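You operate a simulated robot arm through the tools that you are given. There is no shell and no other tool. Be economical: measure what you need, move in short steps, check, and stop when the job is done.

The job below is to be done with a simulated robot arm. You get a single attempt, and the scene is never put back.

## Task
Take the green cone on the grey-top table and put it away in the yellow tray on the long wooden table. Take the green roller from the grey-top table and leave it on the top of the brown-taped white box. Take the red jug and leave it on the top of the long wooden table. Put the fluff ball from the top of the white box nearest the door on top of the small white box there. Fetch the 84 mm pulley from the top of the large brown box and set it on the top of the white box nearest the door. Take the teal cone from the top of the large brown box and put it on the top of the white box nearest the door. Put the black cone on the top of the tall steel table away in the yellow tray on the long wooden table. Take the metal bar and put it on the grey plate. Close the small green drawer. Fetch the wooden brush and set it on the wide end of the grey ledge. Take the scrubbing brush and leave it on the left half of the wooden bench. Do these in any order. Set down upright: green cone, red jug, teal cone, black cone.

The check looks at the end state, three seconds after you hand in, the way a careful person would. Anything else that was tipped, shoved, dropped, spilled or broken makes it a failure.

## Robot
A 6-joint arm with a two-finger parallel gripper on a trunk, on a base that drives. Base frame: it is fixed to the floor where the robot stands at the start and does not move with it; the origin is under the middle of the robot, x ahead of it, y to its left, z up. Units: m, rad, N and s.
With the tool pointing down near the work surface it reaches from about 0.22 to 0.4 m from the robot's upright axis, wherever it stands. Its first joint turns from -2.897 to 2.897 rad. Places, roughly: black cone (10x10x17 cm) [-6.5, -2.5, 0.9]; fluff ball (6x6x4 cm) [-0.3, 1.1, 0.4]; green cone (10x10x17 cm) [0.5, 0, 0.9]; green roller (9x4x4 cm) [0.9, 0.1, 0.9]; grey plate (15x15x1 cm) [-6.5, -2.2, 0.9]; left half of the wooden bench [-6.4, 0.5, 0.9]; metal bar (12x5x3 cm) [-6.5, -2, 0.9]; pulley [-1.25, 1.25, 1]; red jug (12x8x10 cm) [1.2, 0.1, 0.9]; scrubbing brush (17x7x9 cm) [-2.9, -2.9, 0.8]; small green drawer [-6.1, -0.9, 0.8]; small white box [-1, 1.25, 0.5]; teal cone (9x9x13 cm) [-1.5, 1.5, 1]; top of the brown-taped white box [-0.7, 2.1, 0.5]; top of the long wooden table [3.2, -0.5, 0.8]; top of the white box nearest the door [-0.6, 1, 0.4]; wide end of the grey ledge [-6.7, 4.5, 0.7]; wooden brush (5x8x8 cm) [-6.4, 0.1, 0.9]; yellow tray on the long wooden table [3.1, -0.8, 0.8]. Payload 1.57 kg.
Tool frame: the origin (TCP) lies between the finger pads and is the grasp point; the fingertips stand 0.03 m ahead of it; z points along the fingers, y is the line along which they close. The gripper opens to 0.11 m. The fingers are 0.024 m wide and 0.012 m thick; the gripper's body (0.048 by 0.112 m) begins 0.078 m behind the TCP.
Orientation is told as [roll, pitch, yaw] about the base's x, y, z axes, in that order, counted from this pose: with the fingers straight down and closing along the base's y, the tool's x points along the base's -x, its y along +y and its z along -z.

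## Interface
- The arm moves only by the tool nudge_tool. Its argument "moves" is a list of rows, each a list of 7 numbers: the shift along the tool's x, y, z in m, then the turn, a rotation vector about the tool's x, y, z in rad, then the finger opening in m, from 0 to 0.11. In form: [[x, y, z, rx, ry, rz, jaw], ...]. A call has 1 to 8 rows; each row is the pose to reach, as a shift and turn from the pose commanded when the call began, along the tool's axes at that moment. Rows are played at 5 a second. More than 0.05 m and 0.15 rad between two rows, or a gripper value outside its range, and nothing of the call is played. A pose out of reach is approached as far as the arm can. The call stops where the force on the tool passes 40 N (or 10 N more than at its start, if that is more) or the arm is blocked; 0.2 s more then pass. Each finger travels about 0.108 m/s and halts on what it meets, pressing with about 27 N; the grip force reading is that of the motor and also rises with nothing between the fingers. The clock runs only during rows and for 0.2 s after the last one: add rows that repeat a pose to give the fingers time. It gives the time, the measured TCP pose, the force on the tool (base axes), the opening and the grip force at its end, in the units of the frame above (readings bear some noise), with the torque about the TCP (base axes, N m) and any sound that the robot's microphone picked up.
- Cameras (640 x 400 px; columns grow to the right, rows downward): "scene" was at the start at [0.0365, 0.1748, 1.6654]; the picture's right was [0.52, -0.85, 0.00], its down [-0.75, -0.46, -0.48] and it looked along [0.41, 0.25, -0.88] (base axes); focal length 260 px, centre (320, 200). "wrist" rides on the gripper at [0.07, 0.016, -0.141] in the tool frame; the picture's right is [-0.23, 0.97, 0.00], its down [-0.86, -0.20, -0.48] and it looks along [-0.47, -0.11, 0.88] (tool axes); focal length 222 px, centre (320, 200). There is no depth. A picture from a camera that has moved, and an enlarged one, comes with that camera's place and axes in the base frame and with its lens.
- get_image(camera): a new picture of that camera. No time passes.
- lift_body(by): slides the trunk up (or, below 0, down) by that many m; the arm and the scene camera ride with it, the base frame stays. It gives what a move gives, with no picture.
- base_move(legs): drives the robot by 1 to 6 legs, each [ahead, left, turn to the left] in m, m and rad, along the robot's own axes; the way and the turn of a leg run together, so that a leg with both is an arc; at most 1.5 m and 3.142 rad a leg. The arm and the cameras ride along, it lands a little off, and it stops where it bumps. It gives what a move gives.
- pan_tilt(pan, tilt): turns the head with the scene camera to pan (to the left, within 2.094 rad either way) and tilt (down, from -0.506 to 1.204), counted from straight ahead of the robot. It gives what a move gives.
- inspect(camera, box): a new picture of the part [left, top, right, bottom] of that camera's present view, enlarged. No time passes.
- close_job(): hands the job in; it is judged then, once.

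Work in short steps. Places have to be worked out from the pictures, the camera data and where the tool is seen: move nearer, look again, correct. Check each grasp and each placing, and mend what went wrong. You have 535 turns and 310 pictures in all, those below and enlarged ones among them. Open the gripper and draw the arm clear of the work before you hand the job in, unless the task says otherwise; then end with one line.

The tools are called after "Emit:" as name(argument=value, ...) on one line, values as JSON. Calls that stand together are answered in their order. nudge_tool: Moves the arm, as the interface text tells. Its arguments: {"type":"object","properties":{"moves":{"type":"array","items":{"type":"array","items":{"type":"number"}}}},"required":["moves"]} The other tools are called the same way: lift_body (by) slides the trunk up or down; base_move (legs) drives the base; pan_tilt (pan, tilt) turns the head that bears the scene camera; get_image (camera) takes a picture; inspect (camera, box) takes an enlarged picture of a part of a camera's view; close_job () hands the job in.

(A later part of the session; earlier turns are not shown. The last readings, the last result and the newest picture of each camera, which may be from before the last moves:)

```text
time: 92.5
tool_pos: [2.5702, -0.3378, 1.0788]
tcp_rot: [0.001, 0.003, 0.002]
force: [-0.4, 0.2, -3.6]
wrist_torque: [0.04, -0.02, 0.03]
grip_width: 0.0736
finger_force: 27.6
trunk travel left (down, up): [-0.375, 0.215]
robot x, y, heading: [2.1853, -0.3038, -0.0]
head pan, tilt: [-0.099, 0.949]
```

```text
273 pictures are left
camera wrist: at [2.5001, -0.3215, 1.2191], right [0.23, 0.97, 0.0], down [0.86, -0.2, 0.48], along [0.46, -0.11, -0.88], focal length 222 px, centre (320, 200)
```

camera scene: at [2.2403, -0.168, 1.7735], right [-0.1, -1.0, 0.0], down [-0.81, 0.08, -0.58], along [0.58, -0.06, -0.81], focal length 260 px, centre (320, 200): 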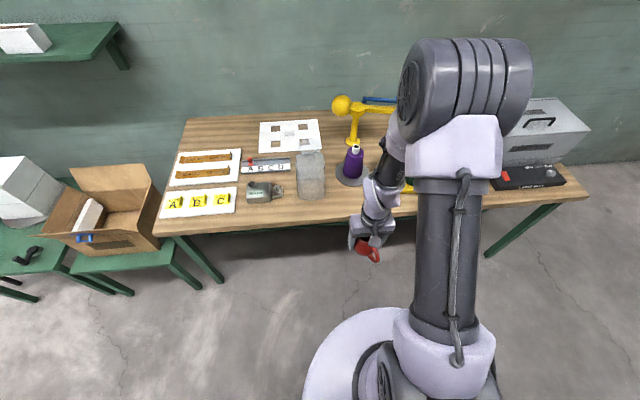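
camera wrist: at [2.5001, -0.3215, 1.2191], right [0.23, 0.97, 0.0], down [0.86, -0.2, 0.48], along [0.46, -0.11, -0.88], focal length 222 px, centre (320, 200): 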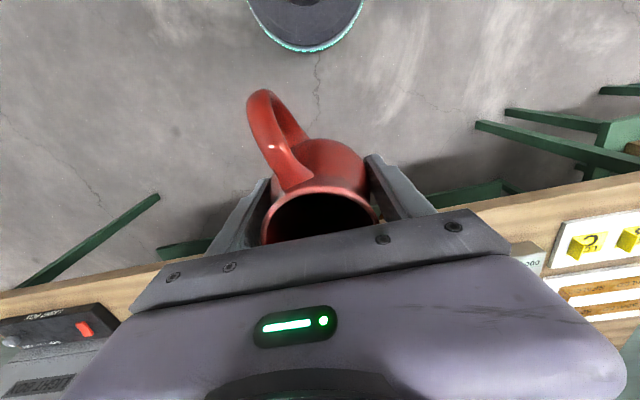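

The free front spot lies between the clear jar (y≥−0.27) and the Lot C card (y≤−0.51). I drive so the jug comes over (2.92, −0.385).

Emit:
base_move(legs=[[0.35, -0.045, 0]])

Emit:
get_image(camera="scene")

Emit:
get_image(camera="wrist")

```text
time: 94.8
tool_pos: [2.921, -0.3872, 1.0779]
tcp_rot: [0.0, 0.003, -0.008]
force: [-0.1, -0.2, -2.9]
wrist_torque: [0.01, 0.01, 0.01]
grip_width: 0.0738
finger_force: 27.0
trunk travel left (down, up): [-0.375, 0.215]
robot x, y, heading: [2.5403, -0.3509, -0.012]
head pan, tilt: [-0.099, 0.949]
```

```text
272 pictures are left
camera scene: at [2.5928, -0.2146, 1.7735], right [-0.11, -0.99, 0.0], down [-0.81, 0.09, -0.58], along [0.58, -0.06, -0.81], focal length 260 px, centre (320, 200)
```

scene: 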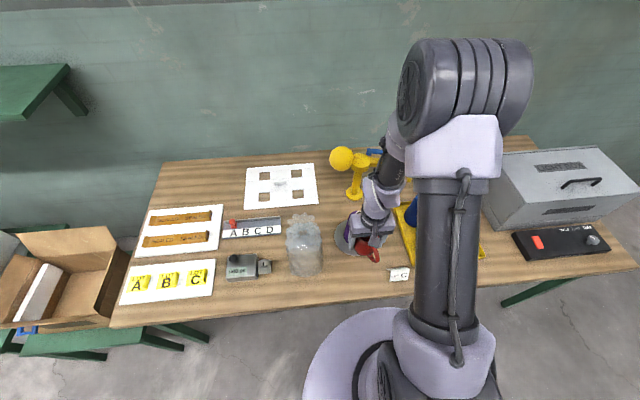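

```text
271 pictures are left
camera wrist: at [2.8512, -0.3699, 1.219], right [0.23, 0.97, 0.0], down [0.86, -0.21, 0.48], along [0.46, -0.11, -0.88], focal length 222 px, centre (320, 200)
```

wrist: 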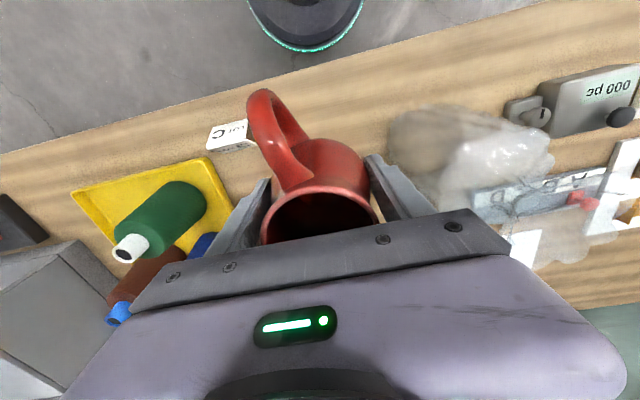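

Clearances look fine on both sides. I lower to just above the expected contact (TCP ≈0.845).

Emit:
nudge_tool(moves=[[0, 0, 0.05, 0, 0, 0, 0.05], [0, 0, 0.1, 0, 0, 0, 0.05], [0, 0, 0.15, 0, 0, 0, 0.05], [0, 0, 0.19, 0, 0, 0, 0.05], [0, 0, 0.215, 0, 0, 0, 0.05], [0, 0, 0.222, 0, 0, 0, 0.05]])

Emit:
get_image(camera="wrist")

```text
time: 96.2
tool_pos: [2.9207, -0.3871, 0.856]
tcp_rot: [-0.001, 0.003, -0.008]
force: [0.2, 0.8, -3.6]
wrist_torque: [-0.03, 0.0, 0.0]
grip_width: 0.0738
finger_force: 27.3
trunk travel left (down, up): [-0.375, 0.215]
robot x, y, heading: [2.5374, -0.3443, -0.007]
head pan, tilt: [-0.099, 0.949]
```

```text
270 pictures are left
camera wrist: at [2.851, -0.3702, 0.9971], right [0.24, 0.97, 0.0], down [0.85, -0.21, 0.48], along [0.46, -0.11, -0.88], focal length 222 px, centre (320, 200)
```

wrist: 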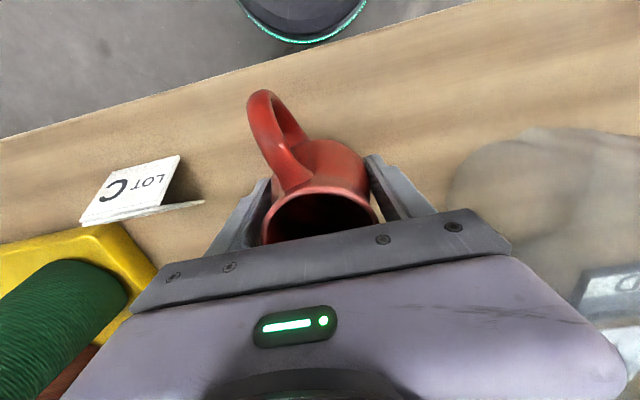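

Emit:
nudge_tool(moves=[[0, 0, 0.004, 0, 0, 0, 0.05], [0, 0, 0.007, 0, 0, 0, 0.05], [0, 0, 0.01, 0, 0, 0, 0.05], [0, 0, 0.013, 0, 0, 0, 0.05], [0, 0, 0.016, 0, 0, 0, 0.05], [0, 0, 0.019, 0, 0, 0, 0.05]])

```text
time: 97.6
tool_pos: [2.9189, -0.3861, 0.8358]
tcp_rot: [0.0, 0.001, -0.009]
force: [-0.2, -3.7, 18.3]
wrist_torque: [-0.04, 0.08, 0.06]
grip_width: 0.0733
finger_force: 26.6
trunk travel left (down, up): [-0.375, 0.215]
robot x, y, heading: [2.5339, -0.3461, -0.006]
head pan, tilt: [-0.099, 0.949]
```

Contact. I ease up 1 mm, open, and rise.

Emit:
nudge_tool(moves=[[0, 0, -0.001, 0, 0, 0, 0.07], [0, 0, -0.001, 0, 0, 0, 0.09], [0, 0, -0.001, 0, 0, 0, 0.105], [0, 0, -0.001, 0, 0, 0, 0.105], [0, 0, -0.05, 0, 0, 0, 0.105], [0, 0, -0.1, 0, 0, 0, 0.105], [0, 0, -0.15, 0, 0, 0, 0.105], [0, 0, -0.2, 0, 0, 0, 0.105]])

Emit:
get_image(camera="wrist")

```text
time: 99.4
tool_pos: [2.9168, -0.3872, 1.0385]
tcp_rot: [-0.002, 0.003, -0.008]
force: [-0.8, 0.0, -0.1]
wrist_torque: [-0.01, -0.03, 0.0]
grip_width: 0.1052
finger_force: 0.1
trunk travel left (down, up): [-0.375, 0.215]
robot x, y, heading: [2.5381, -0.3526, -0.011]
head pan, tilt: [-0.099, 0.949]
```

```text
269 pictures are left
camera wrist: at [2.8475, -0.3708, 1.1796], right [0.24, 0.97, 0.0], down [0.85, -0.21, 0.48], along [0.46, -0.11, -0.88], focal length 222 px, centre (320, 200)
```

wrist: 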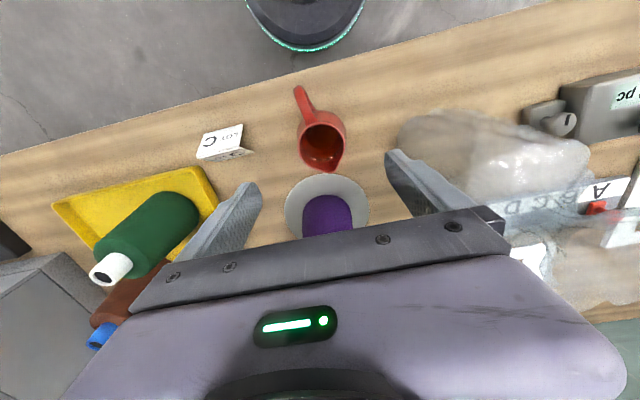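

The jug stands upright on the table. Next is the green roller at about (0.915, 0.128); I drive back round to the table's left side.

Emit:
base_move(legs=[[-0.4, 0, 0.01], [0, 1.15, 0], [-1.19, 0, 0], [0, 0, -1.571]])

Emit:
get_image(camera="wrist")

```text
time: 116.8
tool_pos: [0.9038, 0.3994, 1.0385]
tcp_rot: [-0.001, 0.004, -1.548]
force: [0.3, 0.6, -0.2]
wrist_torque: [-0.03, -0.03, -0.01]
grip_width: 0.1049
finger_force: 0.1
trunk travel left (down, up): [-0.375, 0.215]
robot x, y, heading: [0.9333, 0.7826, -1.552]
head pan, tilt: [-0.099, 0.949]
```

```text
268 pictures are left
camera wrist: at [0.9188, 0.4692, 1.1788], right [0.98, -0.21, 0.0], down [-0.18, -0.86, 0.48], along [-0.1, -0.47, -0.88], focal length 222 px, centre (320, 200)
```

wrist: 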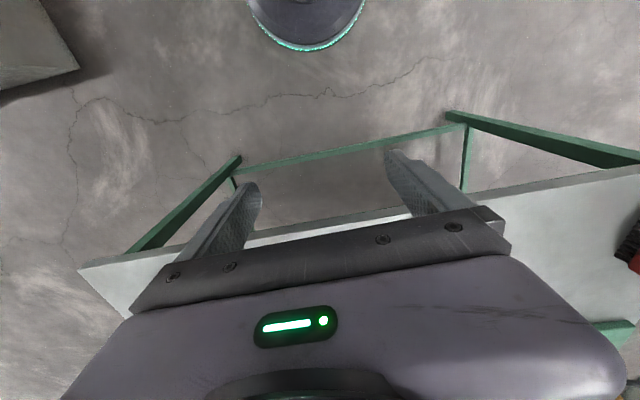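

I move ahead to bring the tool over the roller, then turn the wrist about 77° so the fingers close across it.

Emit:
base_move(legs=[[0.27, 0, 0]])

Emit:
nudge_tool(moves=[[0, 0, 0, 0, 0, -0.15, 0.105], [0, 0, 0, 0, 0, -0.3, 0.105], [0, 0, 0, 0, 0, -0.45, 0.105], [0, 0, 0, 0, 0, -0.6, 0.105], [0, 0, 0, 0, 0, -0.75, 0.105], [0, 0, 0, 0, 0, -0.9, 0.105], [0, 0, 0, 0, 0, -1.05, 0.105], [0, 0, 0, 0, 0, -1.2, 0.105]])

Emit:
nudge_tool(moves=[[0, 0, 0, 0, 0, -0.14, 0.105]])

Emit:
get_image(camera="wrist")

```text
time: 118.7
tool_pos: [0.914, 0.1324, 1.0388]
tcp_rot: [0.001, 0.004, -1.544]
force: [-0.1, -0.2, -0.6]
wrist_torque: [-0.01, 0.0, -0.01]
grip_width: 0.1052
finger_force: 0.0
trunk travel left (down, up): [-0.375, 0.215]
robot x, y, heading: [0.9414, 0.5152, -1.545]
head pan, tilt: [-0.099, 0.949]
```

```text
time: 120.5
tool_pos: [0.9114, 0.1337, 1.0388]
tcp_rot: [0.002, 0.003, -0.343]
force: [0.0, 0.0, 1.1]
wrist_torque: [0.01, 0.01, -0.02]
grip_width: 0.1051
finger_force: 0.1
trunk travel left (down, up): [-0.375, 0.215]
robot x, y, heading: [0.939, 0.5161, -1.542]
head pan, tilt: [-0.099, 0.949]
```

```text
time: 120.8
tool_pos: [0.9124, 0.1335, 1.0387]
tcp_rot: [0.001, 0.001, -0.203]
force: [-0.3, -0.9, -0.2]
wrist_torque: [0.02, -0.02, -0.03]
grip_width: 0.105
finger_force: 0.0
trunk travel left (down, up): [-0.375, 0.215]
robot x, y, heading: [0.9393, 0.5126, -1.547]
head pan, tilt: [-0.099, 0.949]
```

```text
267 pictures are left
camera wrist: at [0.847, 0.1632, 1.1786], right [0.42, 0.91, 0.0], down [0.8, -0.37, 0.48], along [0.43, -0.2, -0.88], focal length 222 px, centre (320, 200)
```

wrist: 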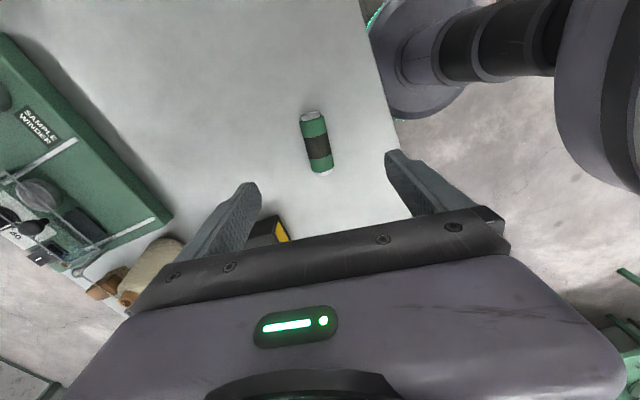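

Roller centre (0.914, 0.127), aligned with the gripper. I descend to z≈0.885 with the jaws open 0.07.

Emit:
nudge_tool(moves=[[-0.003, -0.006, 0.04, 0, 0, 0, 0.09], [-0.003, -0.006, 0.08, 0, 0, 0, 0.08], [-0.003, -0.006, 0.12, 0, 0, 0, 0.07], [-0.003, -0.006, 0.145, 0, 0, 0, 0.07], [-0.003, -0.006, 0.153, 0, 0, 0, 0.07]])

Emit:
get_image(camera="wrist")

```text
time: 122.0
tool_pos: [0.9162, 0.1286, 0.8827]
tcp_rot: [0.003, 0.002, -0.205]
force: [-0.1, -0.2, 0.7]
wrist_torque: [-0.01, 0.0, 0.01]
grip_width: 0.0701
finger_force: 0.1
trunk travel left (down, up): [-0.375, 0.215]
robot x, y, heading: [0.9406, 0.5154, -1.545]
head pan, tilt: [-0.099, 0.949]
```

```text
266 pictures are left
camera wrist: at [0.8501, 0.1569, 1.0241], right [0.42, 0.91, 0.0], down [0.8, -0.37, 0.48], along [0.43, -0.2, -0.88], focal length 222 px, centre (320, 200)
```

wrist: 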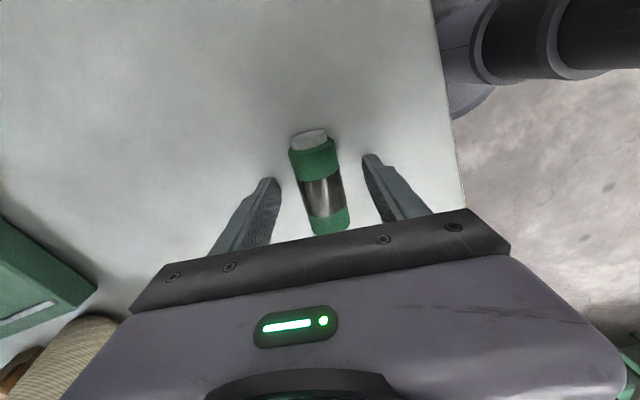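

Well placed. I go 5 mm lower and close.

Emit:
nudge_tool(moves=[[0, 0, 0.005, 0, 0, 0, 0.07], [0, 0, 0.005, 0, 0, 0, 0.04], [0, 0, 0.005, 0, 0, 0, 0.02], [0, 0, 0.005, 0, 0, 0, 0.02], [0, 0, 0.005, 0, 0, 0, 0.02]])

Emit:
nudge_tool(moves=[[0, 0, -0.03, 0, 0, 0, 0.02], [0, 0, -0.07, 0, 0, 0, 0.02], [0, 0, -0.11, 0, 0, 0, 0.02], [0, 0, -0.15, 0, 0, 0, 0.02]])

Emit:
get_image(camera="wrist")

```text
time: 123.2
tool_pos: [0.9163, 0.1275, 0.8804]
tcp_rot: [-0.002, 0.0, -0.204]
force: [-1.1, -3.7, 36.3]
wrist_torque: [0.03, -0.09, -0.12]
grip_width: 0.033
finger_force: 26.6
trunk travel left (down, up): [-0.375, 0.215]
robot x, y, heading: [0.9386, 0.5158, -1.544]
head pan, tilt: [-0.099, 0.949]
```

```text
time: 124.2
tool_pos: [0.916, 0.1279, 1.0299]
tcp_rot: [0.004, 0.001, -0.205]
force: [0.4, 0.2, -1.6]
wrist_torque: [0.01, -0.03, 0.04]
grip_width: 0.033
finger_force: 27.2
trunk travel left (down, up): [-0.375, 0.215]
robot x, y, heading: [0.9388, 0.5137, -1.545]
head pan, tilt: [-0.099, 0.949]
```

```text
265 pictures are left
camera wrist: at [0.8499, 0.1578, 1.1702], right [0.42, 0.91, 0.0], down [0.8, -0.37, 0.48], along [0.43, -0.2, -0.88], focal length 222 px, centre (320, 200)
```

wrist: 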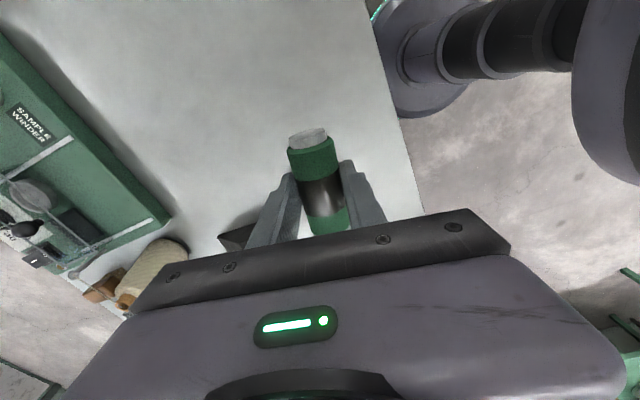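

The fingertips touched the table (top = 0.850) and the roller is held. The brown-taped box is the third in the row, so I drive to the open floor south of the boxes to survey the approach.

Emit:
base_move(legs=[[-0.1, 0, -0.025], [0, -0.95, 0], [0.45, 0, 0], [0, -1.2, 0]])

Emit:
pan_tilt(pan=-2.09, tilt=0.6)

Emit:
get_image(camera="scene")

```text
time: 129.6
tool_pos: [0.0073, 0.2247, 1.0284]
tcp_rot: [0.002, 0.002, -0.234]
force: [0.8, 0.2, -1.4]
wrist_torque: [0.02, 0.04, -0.01]
grip_width: 0.0329
finger_force: 27.2
trunk travel left (down, up): [-0.375, 0.215]
robot x, y, heading: [0.0409, 0.616, -1.568]
head pan, tilt: [-0.099, 0.949]
stopped in leg 2: the robot was blocked; the commanded pose is now the measured one
```

```text
time: 131.5
tool_pos: [0.006, 0.2238, 1.0278]
tcp_rot: [0.005, 0.0, -0.234]
force: [0.0, 0.2, -1.3]
wrist_torque: [0.0, -0.01, 0.03]
grip_width: 0.033
finger_force: 27.3
trunk travel left (down, up): [-0.375, 0.215]
robot x, y, heading: [0.043, 0.6127, -1.573]
head pan, tilt: [-2.089, 0.6]
```

```text
264 pictures are left
camera scene: at [0.106, 0.6768, 1.802], right [0.5, 0.87, 0.0], down [0.49, -0.28, -0.83], along [-0.72, 0.41, -0.56], focal length 260 px, centre (320, 200)
```

scene: 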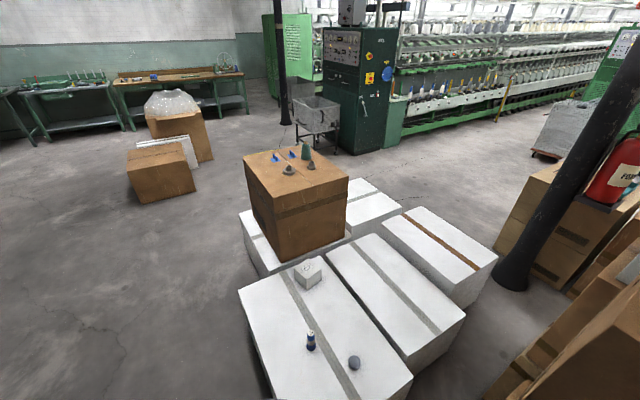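

The base bumped the corner of the first white box (base radius ≈0.25 m); the box items look undisturbed. I pull south, go west well clear, and look before heading north around the boxes.

Emit:
base_move(legs=[[0.35, 0.03, 0], [0, -1.25, 0], [0, -1.2, 0]])

Emit:
pan_tilt(pan=2.09, tilt=0.55)

Emit:
get_image(camera="scene")

Emit:
pan_tilt(pan=-2.09, tilt=0.5)

Emit:
get_image(camera="scene")

```text
time: 145.3
tool_pos: [-2.379, -0.1428, 1.0287]
tcp_rot: [0.005, 0.0, -0.211]
force: [-0.6, -0.1, -1.6]
wrist_torque: [0.0, -0.04, -0.01]
grip_width: 0.0328
finger_force: 27.4
trunk travel left (down, up): [-0.375, 0.215]
robot x, y, heading: [-2.3443, 0.2462, -1.548]
head pan, tilt: [-2.089, 0.6]
```

```text
time: 148.7
tool_pos: [-2.3788, -0.1425, 1.0286]
tcp_rot: [0.003, 0.002, -0.212]
force: [-0.4, 0.3, -0.7]
wrist_torque: [-0.02, -0.01, 0.02]
grip_width: 0.0331
finger_force: 27.0
trunk travel left (down, up): [-0.375, 0.215]
robot x, y, heading: [-2.3497, 0.2433, -1.552]
head pan, tilt: [2.089, 0.55]
```

```text
263 pictures are left
camera scene: at [-2.1336, 0.3152, 1.8065], right [0.51, -0.86, 0.0], down [-0.45, -0.27, -0.85], along [0.73, 0.44, -0.52], focal length 260 px, centre (320, 200)
```

scene: 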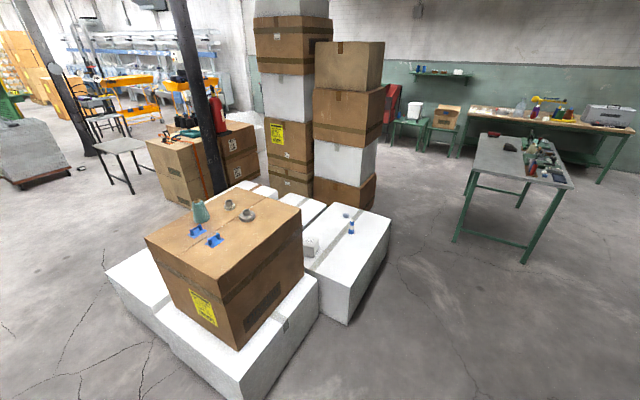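

```text
time: 152.1
tool_pos: [-2.3785, -0.1421, 1.0291]
tcp_rot: [0.003, 0.002, -0.214]
force: [-0.4, 0.1, -2.1]
wrist_torque: [0.05, 0.01, -0.02]
grip_width: 0.0328
finger_force: 26.8
trunk travel left (down, up): [-0.375, 0.215]
robot x, y, heading: [-2.3555, 0.2454, -1.549]
head pan, tilt: [-2.089, 0.499]
```

```text
262 pictures are left
camera scene: at [-2.2906, 0.3126, 1.811], right [0.48, 0.88, 0.0], down [0.42, -0.23, -0.88], along [-0.77, 0.42, -0.48], focal length 260 px, centre (320, 200)
```

scene: 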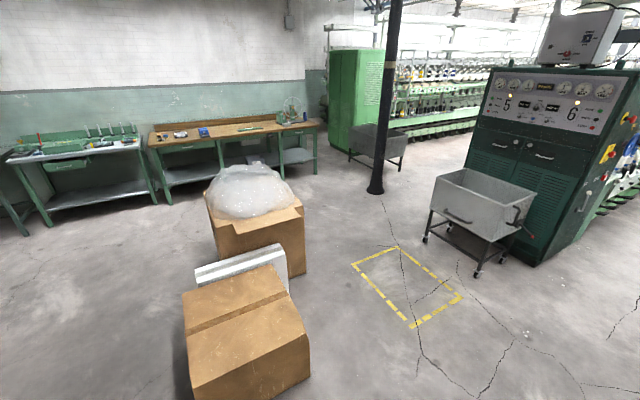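

The way round is clear. I go north along x≈−2.35, then east along y≈2.85 behind the boxes.

Emit:
base_move(legs=[[-1.3, 0, -0.02], [-1.3, 0, 0], [0, 1.3, 0]])

Emit:
pan_tilt(pan=0.3, tilt=0.85)

Emit:
get_image(camera="scene")

Emit:
get_image(camera="wrist")

```text
time: 171.0
tool_pos: [-1.0811, 2.4861, 1.0292]
tcp_rot: [0.004, 0.003, -0.229]
force: [-0.3, 0.3, -1.4]
wrist_torque: [0.0, 0.02, 0.01]
grip_width: 0.0329
finger_force: 27.1
trunk travel left (down, up): [-0.375, 0.215]
robot x, y, heading: [-1.0467, 2.8757, -1.566]
head pan, tilt: [-2.089, 0.499]
```

```text
time: 173.2
tool_pos: [-1.0815, 2.4873, 1.0289]
tcp_rot: [0.004, 0.002, -0.23]
force: [-0.2, 0.6, -1.9]
wrist_torque: [-0.04, 0.01, 0.01]
grip_width: 0.0327
finger_force: 26.9
trunk travel left (down, up): [-0.375, 0.215]
robot x, y, heading: [-1.0454, 2.8723, -1.562]
head pan, tilt: [0.3, 0.85]
```

```text
261 pictures are left
camera scene: at [-0.8832, 2.8218, 1.7811], right [-0.95, -0.3, 0.0], down [-0.22, 0.72, -0.66], along [0.2, -0.63, -0.75], focal length 260 px, centre (320, 200)
```

scene: 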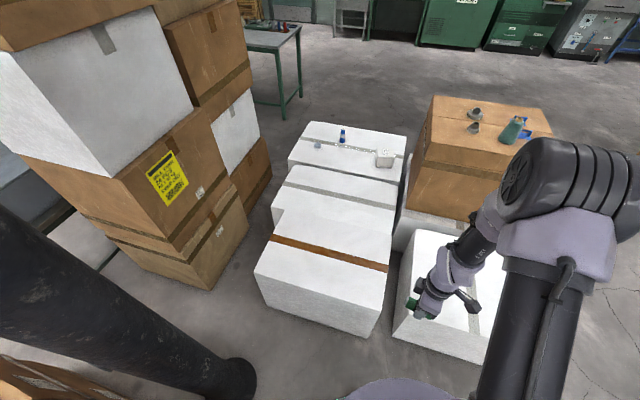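

```text
260 pictures are left
camera wrist: at [-1.1463, 2.5186, 1.1696], right [0.44, 0.9, 0.0], down [0.79, -0.39, 0.48], along [0.43, -0.21, -0.88], focal length 222 px, centre (320, 200)
```

wrist: 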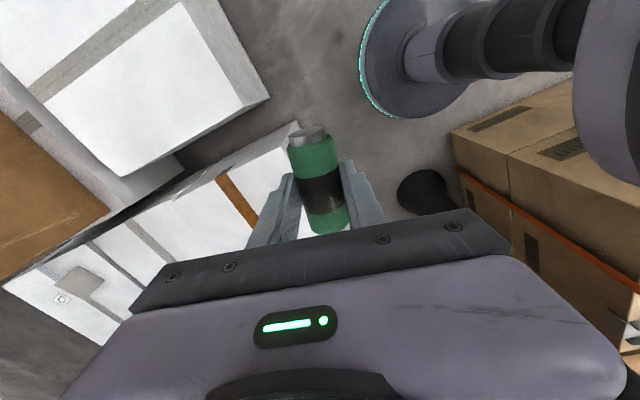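

Box 3: x −1.03…−0.35, north edge y≈2.33, top z≈0.46. Pillar at (−0.35, 2.8). I move to about (−0.77, 2.61) and lower the trunk.

Emit:
base_move(legs=[[0, 0.27, 0], [0.26, 0, 0]])

Emit:
lift_body(by=-0.3)

Emit:
get_image(camera="wrist")

Emit:
get_image(camera="scene")

```text
time: 175.0
tool_pos: [-0.8381, 2.4751, 1.028]
tcp_rot: [0.008, 0.002, -0.236]
force: [0.7, -0.6, -2.1]
wrist_torque: [0.09, 0.01, 0.0]
grip_width: 0.0328
finger_force: 26.4
trunk travel left (down, up): [-0.375, 0.215]
robot x, y, heading: [-0.8023, 2.8662, -1.572]
head pan, tilt: [0.3, 0.85]
stopped in leg 1: the robot was blocked; the commanded pose is now the measured one
```

```text
time: 178.0
tool_pos: [-0.8394, 2.4782, 0.7294]
tcp_rot: [0.005, 0.001, -0.233]
force: [0.7, -0.4, -0.7]
wrist_torque: [0.0, 0.0, 0.0]
grip_width: 0.0329
finger_force: 26.9
trunk travel left (down, up): [-0.075, 0.515]
robot x, y, heading: [-0.8039, 2.8655, -1.575]
head pan, tilt: [0.3, 0.85]
```

```text
259 pictures are left
camera wrist: at [-0.9042, 2.5095, 0.8698], right [0.45, 0.89, 0.0], down [0.79, -0.39, 0.48], along [0.43, -0.21, -0.88], focal length 222 px, centre (320, 200)
```

wrist: 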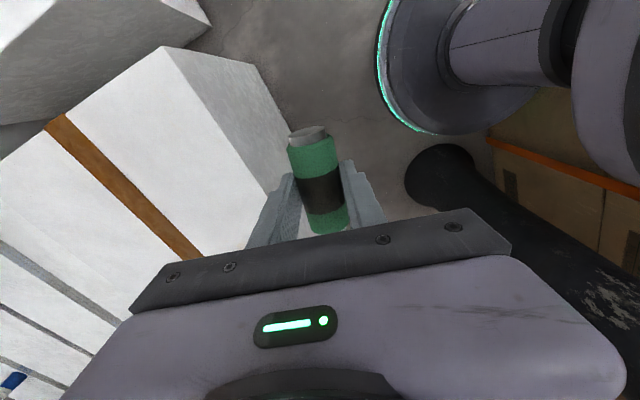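

```text
258 pictures are left
camera scene: at [-0.6401, 2.8114, 1.4811], right [-0.96, -0.3, 0.0], down [-0.22, 0.72, -0.66], along [0.2, -0.63, -0.75], focal length 260 px, centre (320, 200)
```

scene: 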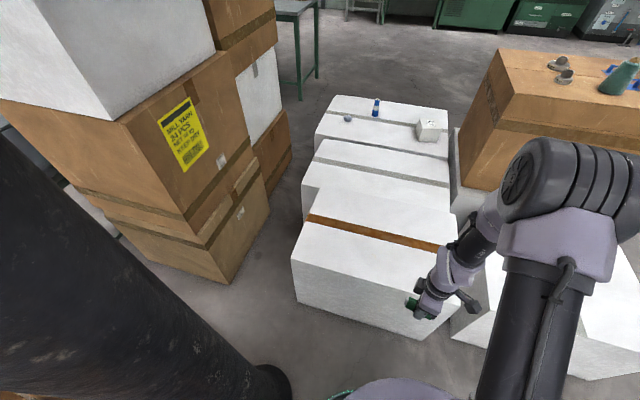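

Blocked by the pillar's flange (its edge at x≈−0.5; my base is nearer 0.29 m in radius). I step back west 6 cm, then advance south to y≈2.65.

Emit:
base_move(legs=[[0, -0.06, 0], [0.21, 0, 0]])

Emit:
get_image(camera="wrist")

Emit:
get_image(camera="scene")

```text
time: 180.2
tool_pos: [-0.899, 2.2664, 0.7293]
tcp_rot: [0.005, 0.001, -0.233]
force: [0.3, 0.0, -1.3]
wrist_torque: [0.02, 0.01, 0.02]
grip_width: 0.0332
finger_force: 27.6
trunk travel left (down, up): [-0.075, 0.515]
robot x, y, heading: [-0.8608, 2.652, -1.567]
head pan, tilt: [0.3, 0.85]
```

```text
257 pictures are left
camera wrist: at [-0.9636, 2.2974, 0.8696], right [0.45, 0.9, 0.0], down [0.79, -0.39, 0.48], along [0.43, -0.21, -0.88], focal length 222 px, centre (320, 200)
```

wrist: 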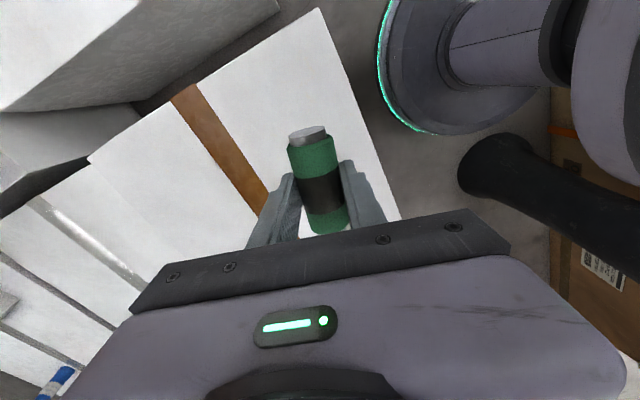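

```text
256 pictures are left
camera scene: at [-0.6998, 2.5994, 1.481], right [-0.96, -0.3, 0.0], down [-0.22, 0.72, -0.66], along [0.2, -0.63, -0.75], focal length 260 px, centre (320, 200)
```

scene: 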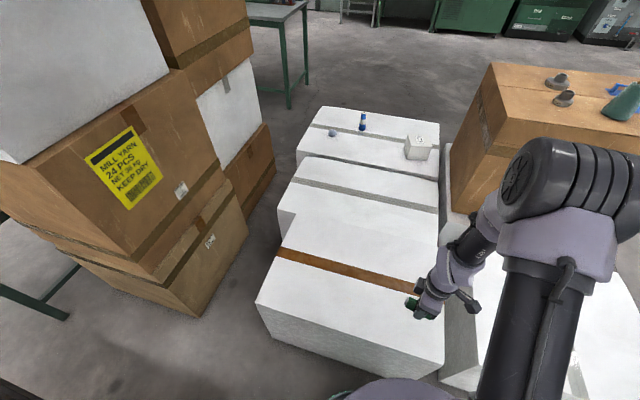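

The roller is above box 3's top, about 9 cm from its north edge. I lower with the arm, then slowly to contact (expected TCP ≈0.49).

Emit:
nudge_tool(moves=[[0, -0.01, 0.05, 0, 0, 0, 0.02], [0, -0.01, 0.1, 0, 0, 0, 0.02], [0, -0.01, 0.15, 0, 0, 0, 0.02], [0, -0.01, 0.18, 0, 0, 0, 0.02]])

Emit:
get_image(camera="wrist")

```text
refused: row 1 steps farther than a row can; nothing moved
```

```text
255 pictures are left
camera wrist: at [-0.9636, 2.2974, 0.8696], right [0.45, 0.9, 0.0], down [0.79, -0.39, 0.48], along [0.43, -0.21, -0.88], focal length 222 px, centre (320, 200)
```

wrist: 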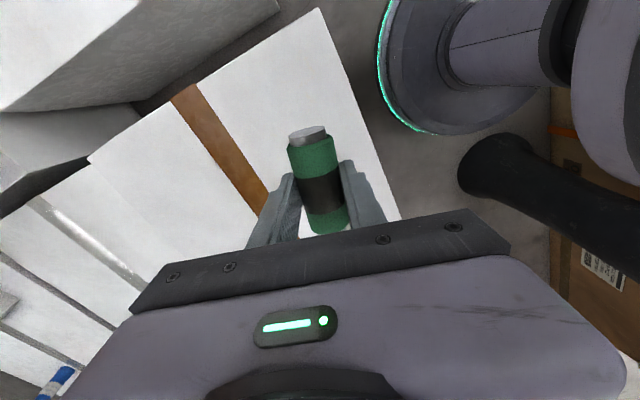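

The first row was slightly too long; I repeat with shorter steps.

Emit:
nudge_tool(moves=[[0, -0.005, 0.04, 0, 0, 0, 0.02], [0, -0.01, 0.08, 0, 0, 0, 0.02], [0, -0.01, 0.12, 0, 0, 0, 0.02], [0, -0.01, 0.16, 0, 0, 0, 0.02], [0, -0.01, 0.19, 0, 0, 0, 0.02]])

Emit:
get_image(camera="wrist")

```text
time: 181.4
tool_pos: [-0.9003, 2.2579, 0.5371]
tcp_rot: [0.003, 0.002, -0.232]
force: [-0.6, 0.3, -2.0]
wrist_torque: [-0.03, 0.0, -0.04]
grip_width: 0.0329
finger_force: 27.2
trunk travel left (down, up): [-0.075, 0.515]
robot x, y, heading: [-0.8634, 2.6524, -1.571]
head pan, tilt: [0.3, 0.85]
```

```text
254 pictures are left
camera wrist: at [-0.9657, 2.2892, 0.6774], right [0.45, 0.9, 0.0], down [0.79, -0.39, 0.48], along [0.43, -0.21, -0.88], focal length 222 px, centre (320, 200)
```

wrist: 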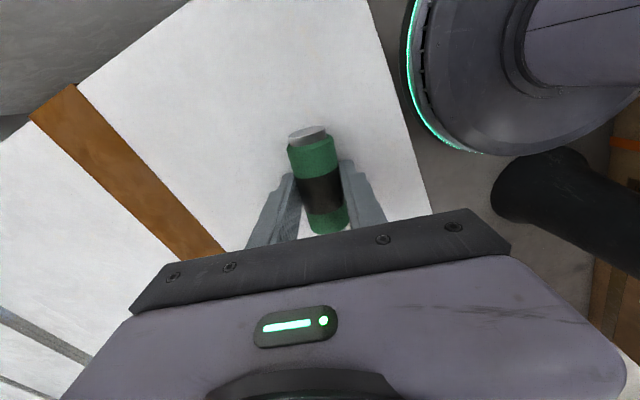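

Emit:
nudge_tool(moves=[[0, 0, 0.01, 0, 0, 0, 0.02], [0, 0, 0.018, 0, 0, 0, 0.02], [0, 0, 0.023, 0, 0, 0, 0.02], [0, 0, 0.028, 0, 0, 0, 0.02], [0, 0, 0.033, 0, 0, 0, 0.02], [0, 0, 0.037, 0, 0, 0, 0.02], [0, 0, 0.041, 0, 0, 0, 0.02]])

```text
time: 181.9
tool_pos: [-0.9007, 2.2578, 0.5303]
tcp_rot: [0.002, 0.0, -0.234]
force: [0.9, 10.6, 40.5]
wrist_torque: [-0.35, 0.08, 0.2]
grip_width: 0.0329
finger_force: 27.2
trunk travel left (down, up): [-0.075, 0.515]
robot x, y, heading: [-0.8617, 2.653, -1.571]
head pan, tilt: [0.3, 0.85]
stopped in row 2: the force on the tool passed its limit at 67 N (the readings are from after the stop); the commanded pose is now the measured one
```

Contact: box top ≈0.50. I ease up 2 mm to relax the force, then check.

Emit:
nudge_tool(moves=[[0, 0, -0.0025, 0, 0, 0, 0.02], [0, 0, -0.0025, 0, 0, 0, 0.02]])

```text
time: 182.5
tool_pos: [-0.9004, 2.2584, 0.5303]
tcp_rot: [0.003, 0.002, -0.234]
force: [2.4, 8.2, 8.9]
wrist_torque: [0.02, -0.1, 0.09]
grip_width: 0.0325
finger_force: 26.5
trunk travel left (down, up): [-0.075, 0.515]
robot x, y, heading: [-0.8663, 2.6523, -1.569]
head pan, tilt: [0.3, 0.85]
```

I release slowly and rise.

Emit:
nudge_tool(moves=[[0, 0, -0.001, 0, 0, 0, 0.033], [0, 0, -0.001, 0, 0, 0, 0.04], [0, 0, -0.001, 0, 0, 0, 0.05], [0, 0, -0.001, 0, 0, 0, 0.06], [0, 0, -0.03, 0, 0, 0, 0.06], [0, 0, -0.07, 0, 0, 0, 0.06], [0, 0, -0.11, 0, 0, 0, 0.06], [0, 0, -0.15, 0, 0, 0, 0.06]])

Emit:
get_image(camera="wrist")

```text
time: 184.3
tool_pos: [-0.9018, 2.2577, 0.6799]
tcp_rot: [0.003, 0.0, -0.234]
force: [0.0, -0.1, 0.3]
wrist_torque: [0.02, -0.02, 0.01]
grip_width: 0.0598
finger_force: 0.0
trunk travel left (down, up): [-0.075, 0.515]
robot x, y, heading: [-0.8652, 2.65, -1.567]
head pan, tilt: [0.3, 0.85]
```

```text
253 pictures are left
camera wrist: at [-0.9661, 2.2898, 0.8207], right [0.45, 0.9, 0.0], down [0.79, -0.39, 0.48], along [0.43, -0.21, -0.88], focal length 222 px, centre (320, 200)
```

wrist: 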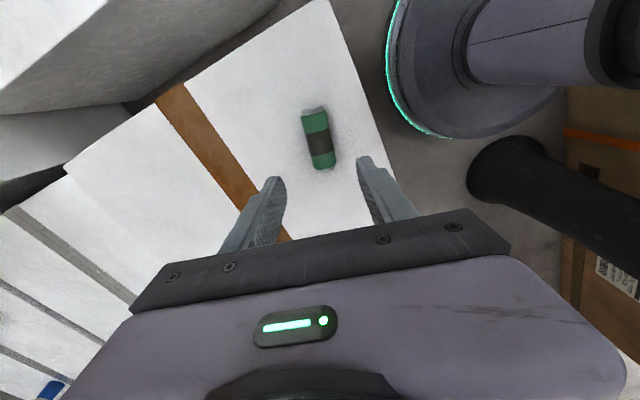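

The roller lies still on box 3. Before the brown-box items (which lie deep behind other boxes), I test how far the arm can reach ahead at height: raise the trunk and extend.

Emit:
lift_body(by=0.4)

Emit:
nudge_tool(moves=[[0, -0.04, 0, 0, 0, 0, 0.06], [0, -0.08, 0, 0, 0, 0, 0.06], [0, -0.12, 0, 0, 0, 0, 0.06], [0, -0.16, 0, 0, 0, 0, 0.06], [0, -0.2, 0, 0, 0, 0, 0.06]])

Emit:
get_image(camera="scene")

```text
time: 188.1
tool_pos: [-0.9008, 2.2581, 1.08]
tcp_rot: [0.004, 0.003, -0.233]
force: [0.1, 0.8, -0.5]
wrist_torque: [-0.01, 0.03, 0.0]
grip_width: 0.0602
finger_force: 0.1
trunk travel left (down, up): [-0.475, 0.115]
robot x, y, heading: [-0.8626, 2.6559, -1.567]
head pan, tilt: [0.3, 0.85]
```

```text
time: 189.3
tool_pos: [-0.9485, 2.0604, 1.0786]
tcp_rot: [0.005, 0.002, -0.232]
force: [-0.7, 0.1, -0.2]
wrist_torque: [0.02, -0.01, 0.02]
grip_width: 0.06
finger_force: 0.1
trunk travel left (down, up): [-0.475, 0.115]
robot x, y, heading: [-0.8639, 2.6561, -1.568]
head pan, tilt: [0.3, 0.85]
```

```text
252 pictures are left
camera scene: at [-0.7002, 2.5985, 1.881], right [-0.96, -0.3, 0.0], down [-0.22, 0.72, -0.66], along [0.2, -0.63, -0.75], focal length 260 px, centre (320, 200)
```

scene: 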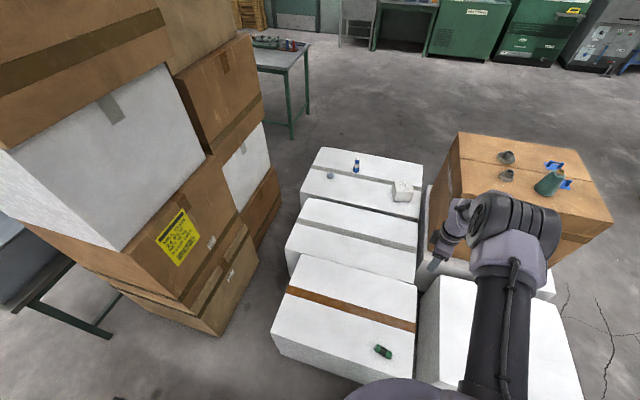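

It reached 0.60 m fine at this height. I test a bit further.

Emit:
nudge_tool(moves=[[0, -0.04, 0, 0, 0, 0, 0.06], [0, -0.08, 0, 0, 0, 0, 0.06], [0, -0.12, 0, 0, 0, 0, 0.06], [0, -0.16, 0, 0, 0, 0, 0.06]])

Emit:
get_image(camera="wrist")

```text
time: 190.3
tool_pos: [-0.9652, 1.9856, 1.0897]
tcp_rot: [0.004, -0.001, -0.231]
force: [-0.2, 0.3, 0.5]
wrist_torque: [0.02, -0.01, 0.0]
grip_width: 0.0598
finger_force: 0.1
out of reach, approached as far as the arm can: row 2, 3, 4
trunk travel left (down, up): [-0.475, 0.115]
robot x, y, heading: [-0.862, 2.6522, -1.571]
head pan, tilt: [0.3, 0.85]
```

```text
251 pictures are left
camera wrist: at [-1.0297, 2.0166, 1.2305], right [0.45, 0.9, 0.0], down [0.79, -0.39, 0.48], along [0.43, -0.21, -0.88], focal length 222 px, centre (320, 200)
```

wrist: 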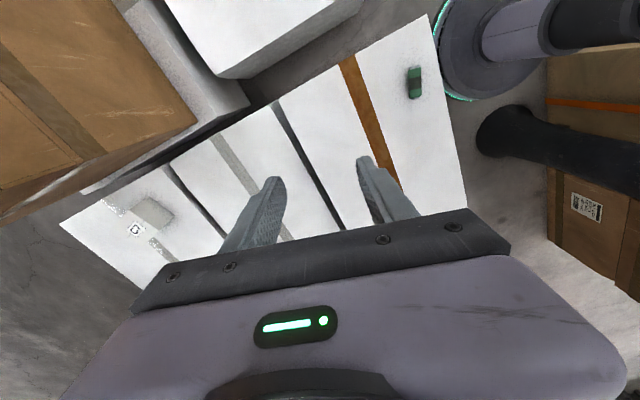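

The arm reaches ≈0.67 m straight down at that height – enough for the boxes. I retract, restore the wrist yaw, and head back around to the south side.

Emit:
nudge_tool(moves=[[0, 0.05, 0, 0, 0, 0, 0.06], [0, 0.1, 0, 0, 0, 0, 0.06], [0, 0.15, 0, 0, 0, 0.15, 0.06], [0, 0.2, 0, 0, 0, 0.3, 0.06], [0, 0.25, 0, 0, 0, 0.45, 0.06], [0, 0.28, 0, 0, 0, 0.6, 0.06], [0, 0.28, 0, 0, 0, 0.75, 0.06], [0, 0.28, 0, 0, 0, 0.9, 0.06]])

Emit:
nudge_tool(moves=[[0, 0, 0, 0, 0, 0.15, 0.08], [0, 0, 0, 0, 0, 0.3, 0.1], [0, 0, 0, 0, 0, 0.435, 0.11]])

Emit:
base_move(legs=[[-0.2, 0, 0], [0, -1.47, 0], [1.3, 0, 0], [1.3, 0, 0]])

```text
time: 191.1
tool_pos: [-0.9555, 1.9982, 1.0256]
tcp_rot: [-0.026, 0.001, -0.3]
force: [0.2, 2.3, -3.0]
wrist_torque: [-0.21, 0.02, 0.01]
grip_width: 0.0599
finger_force: 0.0
out of reach, approached as far as the arm can: row 1, 2, 3
trunk travel left (down, up): [-0.475, 0.115]
robot x, y, heading: [-0.8679, 2.6558, -1.567]
head pan, tilt: [0.3, 0.85]
stopped in row 3: the force on the tool passed its limit at 61 N (the readings are from after the stop); the commanded pose is now the measured one
```

```text
time: 191.9
tool_pos: [-0.9557, 1.9982, 1.0254]
tcp_rot: [-0.025, -0.011, -0.736]
force: [0.3, -0.5, 0.6]
wrist_torque: [0.02, 0.02, -0.02]
grip_width: 0.1101
finger_force: 0.0
trunk travel left (down, up): [-0.475, 0.115]
robot x, y, heading: [-0.8649, 2.652, -1.57]
head pan, tilt: [0.3, 0.85]
```

```text
time: 212.6
tool_pos: [-2.4046, -0.384, 1.0252]
tcp_rot: [-0.023, -0.01, -0.733]
force: [0.5, -0.1, 0.3]
wrist_torque: [0.0, 0.02, 0.0]
grip_width: 0.1101
finger_force: 0.0
trunk travel left (down, up): [-0.475, 0.115]
robot x, y, heading: [-2.3097, 0.2733, -1.567]
head pan, tilt: [0.3, 0.85]
```

The arm hiccuped while near its limit (no object near), and the base moves went through with the arm still extended. I check that the boxes and items are undisturbed.

Emit:
pan_tilt(pan=2.09, tilt=0.6)

Emit:
inspect(camera="scene", box=[80, 120, 440, 345])

```text
time: 214.4
tool_pos: [-2.4038, -0.3838, 1.0246]
tcp_rot: [-0.023, -0.01, -0.733]
force: [-0.1, 0.1, -0.5]
wrist_torque: [0.01, 0.0, 0.03]
grip_width: 0.1102
finger_force: 0.1
trunk travel left (down, up): [-0.475, 0.115]
robot x, y, heading: [-2.3134, 0.2691, -1.566]
head pan, tilt: [2.089, 0.6]
```

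```text
1.78 times, centred on (260, 232) of scene
camera zoom: at [-2.094, 0.3362, 1.9019], right [0.5, -0.87, 0.0], down [-0.49, -0.28, -0.83], along [0.72, 0.41, -0.56], focal length 463 px, centre (427, 142)
```

zoom: 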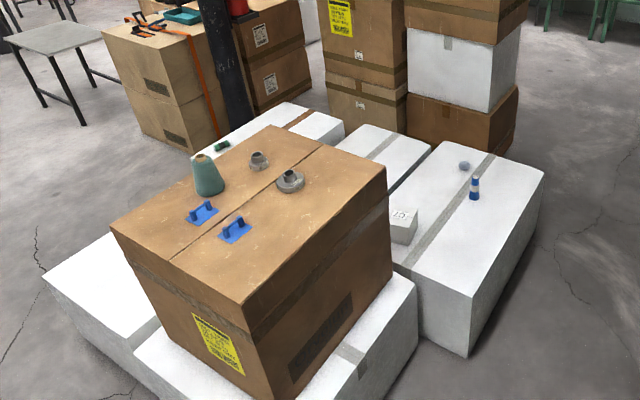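

Nothing was disturbed. From this view: brown box top z≈0.95 (x −1.70…−1.065, y 1.08…1.62); big pulley ≈(−1.30,1.30), teal cone ≈(−1.455,1.50); box 1 x −1.06…−0.16, y from 0.74; fluff ≈(−0.34,1.107); small box ≈(−0.88,1.145). I retract the arm and straighten the wrist.

Emit:
nudge_tool(moves=[[0.023, 0.04, 0, 0, 0, 0.139, 0.11], [0.046, 0.08, 0, 0, 0, 0.278, 0.11], [0.07, 0.122, 0, 0, 0, 0.417, 0.11], [0.093, 0.163, 0, 0, 0, 0.556, 0.11], [0.116, 0.203, 0, 0, 0, 0.695, 0.11], [0.139, 0.244, 0, 0, 0, 0.834, 0.11]])

```text
time: 215.8
tool_pos: [-2.3753, -0.3373, 0.9161]
tcp_rot: [-0.007, -0.015, -1.536]
force: [0.5, -0.3, 0.2]
wrist_torque: [0.07, 0.0, 0.02]
grip_width: 0.11
finger_force: 0.1
out of reach, approached as far as the arm can: row 1, 2, 3, 4, 5, 6
trunk travel left (down, up): [-0.475, 0.115]
robot x, y, heading: [-2.3102, 0.2733, -1.566]
head pan, tilt: [2.089, 0.6]
```

The arm is stuck straight near its stretched pose. I try drawing it up and inward in small steps.

Emit:
nudge_tool(moves=[[0.02, 0, -0.02, 0, 0, 0, 0.11], [0.04, 0, -0.04, 0, 0, 0, 0.11], [0.06, 0, -0.06, 0, 0, 0, 0.11], [0.08, 0, -0.08, 0, 0, 0, 0.11]])

Emit:
pan_tilt(pan=0.2, tilt=0.9)

Emit:
get_image(camera="scene")

```text
time: 216.8
tool_pos: [-2.3815, -0.2516, 0.9996]
tcp_rot: [-0.006, -0.026, -1.568]
force: [0.5, 1.3, 0.0]
wrist_torque: [-0.03, 0.02, -0.01]
grip_width: 0.1101
finger_force: 0.0
out of reach, approached as far as the arm can: row 1
trunk travel left (down, up): [-0.475, 0.115]
robot x, y, heading: [-2.3152, 0.2714, -1.572]
head pan, tilt: [2.089, 0.6]
```

```text
time: 218.6
tool_pos: [-2.3806, -0.2523, 0.9998]
tcp_rot: [-0.005, -0.024, -1.567]
force: [-0.1, -1.0, -1.3]
wrist_torque: [0.02, -0.01, -0.01]
grip_width: 0.1101
finger_force: 0.3
trunk travel left (down, up): [-0.475, 0.115]
robot x, y, heading: [-2.3137, 0.2718, -1.565]
head pan, tilt: [0.201, 0.901]
```

```text
249 pictures are left
camera scene: at [-2.1555, 0.2184, 1.8772], right [-0.98, -0.2, 0.0], down [-0.16, 0.77, -0.62], along [0.12, -0.61, -0.78], focal length 260 px, centre (320, 200)
```

scene: 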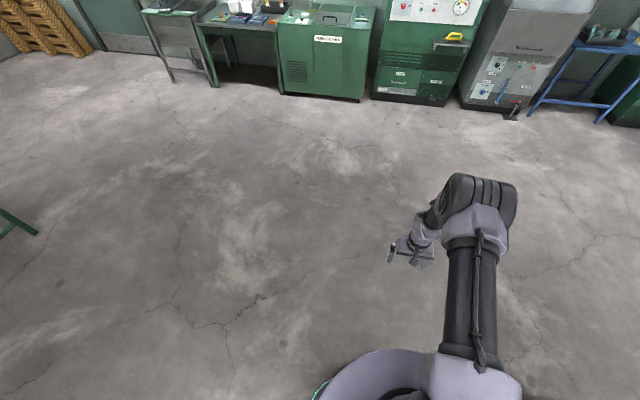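

Free again. I finish the retraction and correct the small tilt.

Emit:
nudge_tool(moves=[[0.035, 0.008, -0.01, 0, 0.012, 0, 0.11], [0.07, 0.016, -0.02, 0, 0.024, 0, 0.11], [0.105, 0.024, -0.03, 0, 0.024, 0, 0.11], [0.14, 0.032, -0.04, 0, 0.024, 0, 0.11]])

Emit:
base_move(legs=[[0, 0, 1.5708], [0, 0, 1.5708]])

```text
time: 219.6
tool_pos: [-2.3516, -0.1175, 1.0342]
tcp_rot: [0.0, -0.001, -1.568]
force: [0.1, 0.5, -0.1]
wrist_torque: [-0.01, 0.03, -0.01]
grip_width: 0.1101
finger_force: 0.1
out of reach, approached as far as the arm can: row 4
trunk travel left (down, up): [-0.475, 0.115]
robot x, y, heading: [-2.311, 0.2708, -1.567]
head pan, tilt: [0.201, 0.901]
```

```text
time: 227.7
tool_pos: [-2.2756, 0.6624, 1.0338]
tcp_rot: [0.001, 0.001, 1.584]
force: [-0.6, 0.1, 0.4]
wrist_torque: [-0.01, -0.01, -0.02]
grip_width: 0.1098
finger_force: 0.0
trunk travel left (down, up): [-0.475, 0.115]
robot x, y, heading: [-2.3103, 0.272, 1.585]
head pan, tilt: [0.201, 0.901]
```

Facing north. I strafe east to stand in front of the fluff ball.

Emit:
base_move(legs=[[0, -0.97, -0.014], [0, -0.97, 0]])

Emit:
pan_tilt(pan=0.25, tilt=0.9)

Emit:
get_image(camera="scene")

Emit:
get_image(camera="wrist")

```text
time: 237.5
tool_pos: [-0.317, 0.6801, 1.0328]
tcp_rot: [-0.001, 0.001, 1.587]
force: [-0.4, -0.3, 1.5]
wrist_torque: [0.01, 0.01, -0.01]
grip_width: 0.1102
finger_force: 0.0
trunk travel left (down, up): [-0.475, 0.115]
robot x, y, heading: [-0.3534, 0.2919, 1.583]
head pan, tilt: [0.201, 0.901]
```

```text
time: 238.1
tool_pos: [-0.3173, 0.6805, 1.034]
tcp_rot: [0.0, 0.0, 1.587]
force: [0.3, 1.1, 0.5]
wrist_torque: [0.01, -0.04, 0.0]
grip_width: 0.1101
finger_force: 0.0
trunk travel left (down, up): [-0.475, 0.115]
robot x, y, heading: [-0.3541, 0.2898, 1.583]
head pan, tilt: [0.25, 0.901]
```

```text
248 pictures are left
camera scene: at [-0.5113, 0.3421, 1.8772], right [0.97, 0.26, 0.0], down [0.2, -0.76, -0.62], along [-0.16, 0.6, -0.78], focal length 260 px, centre (320, 200)
```

scene: 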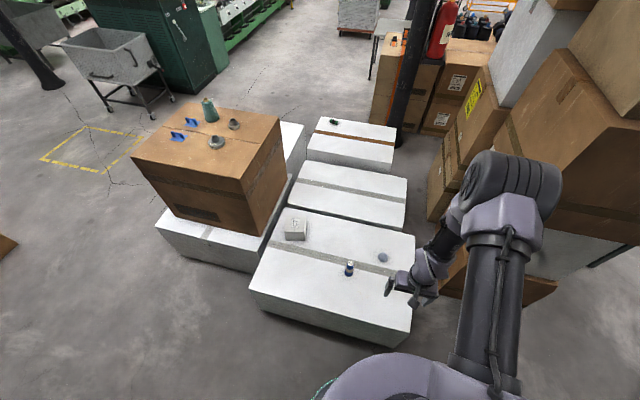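

```text
247 pictures are left
camera wrist: at [-0.3332, 0.6109, 1.1743], right [-0.98, 0.21, 0.0], down [0.19, 0.86, 0.48], along [0.1, 0.47, -0.88], focal length 222 px, centre (320, 200)
```

wrist: 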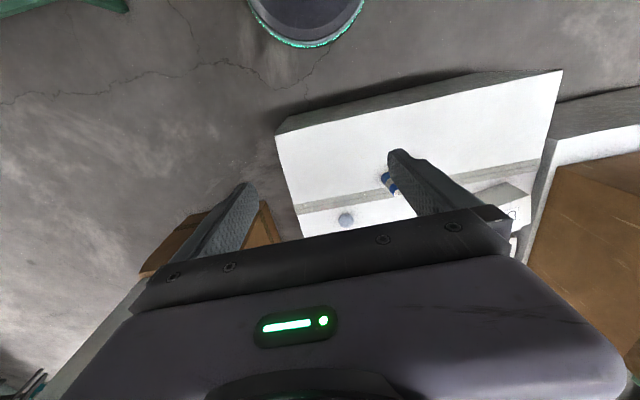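

Triangulating, the fluff is at (−0.32, 1.147, 0.39) and box 1's top is only ≈0.37. I lower the trunk fully, then drive up to the box front (robot y≈0.49).

Emit:
lift_body(by=-0.47)

Emit:
base_move(legs=[[0.19, 0, -0.012]])

Emit:
get_image(camera="wrist")

```text
refused: -0.47 is not a number from -0.4 to 0.4
```

```text
time: 239.7
tool_pos: [-0.3138, 0.8742, 1.0339]
tcp_rot: [0.0, 0.002, 1.572]
force: [0.6, 0.0, -0.5]
wrist_torque: [-0.03, 0.03, -0.01]
grip_width: 0.11
finger_force: 0.0
trunk travel left (down, up): [-0.475, 0.115]
robot x, y, heading: [-0.3543, 0.4835, 1.575]
head pan, tilt: [0.25, 0.901]
```

```text
246 pictures are left
camera wrist: at [-0.3299, 0.8049, 1.1742], right [-0.97, 0.23, 0.0], down [0.2, 0.86, 0.48], along [0.11, 0.47, -0.88], focal length 222 px, centre (320, 200)
```

wrist: 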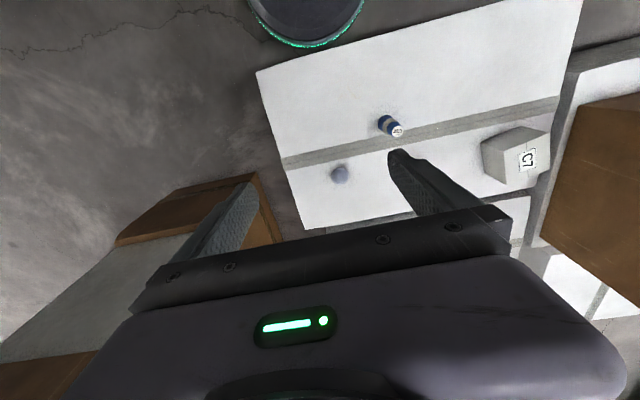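

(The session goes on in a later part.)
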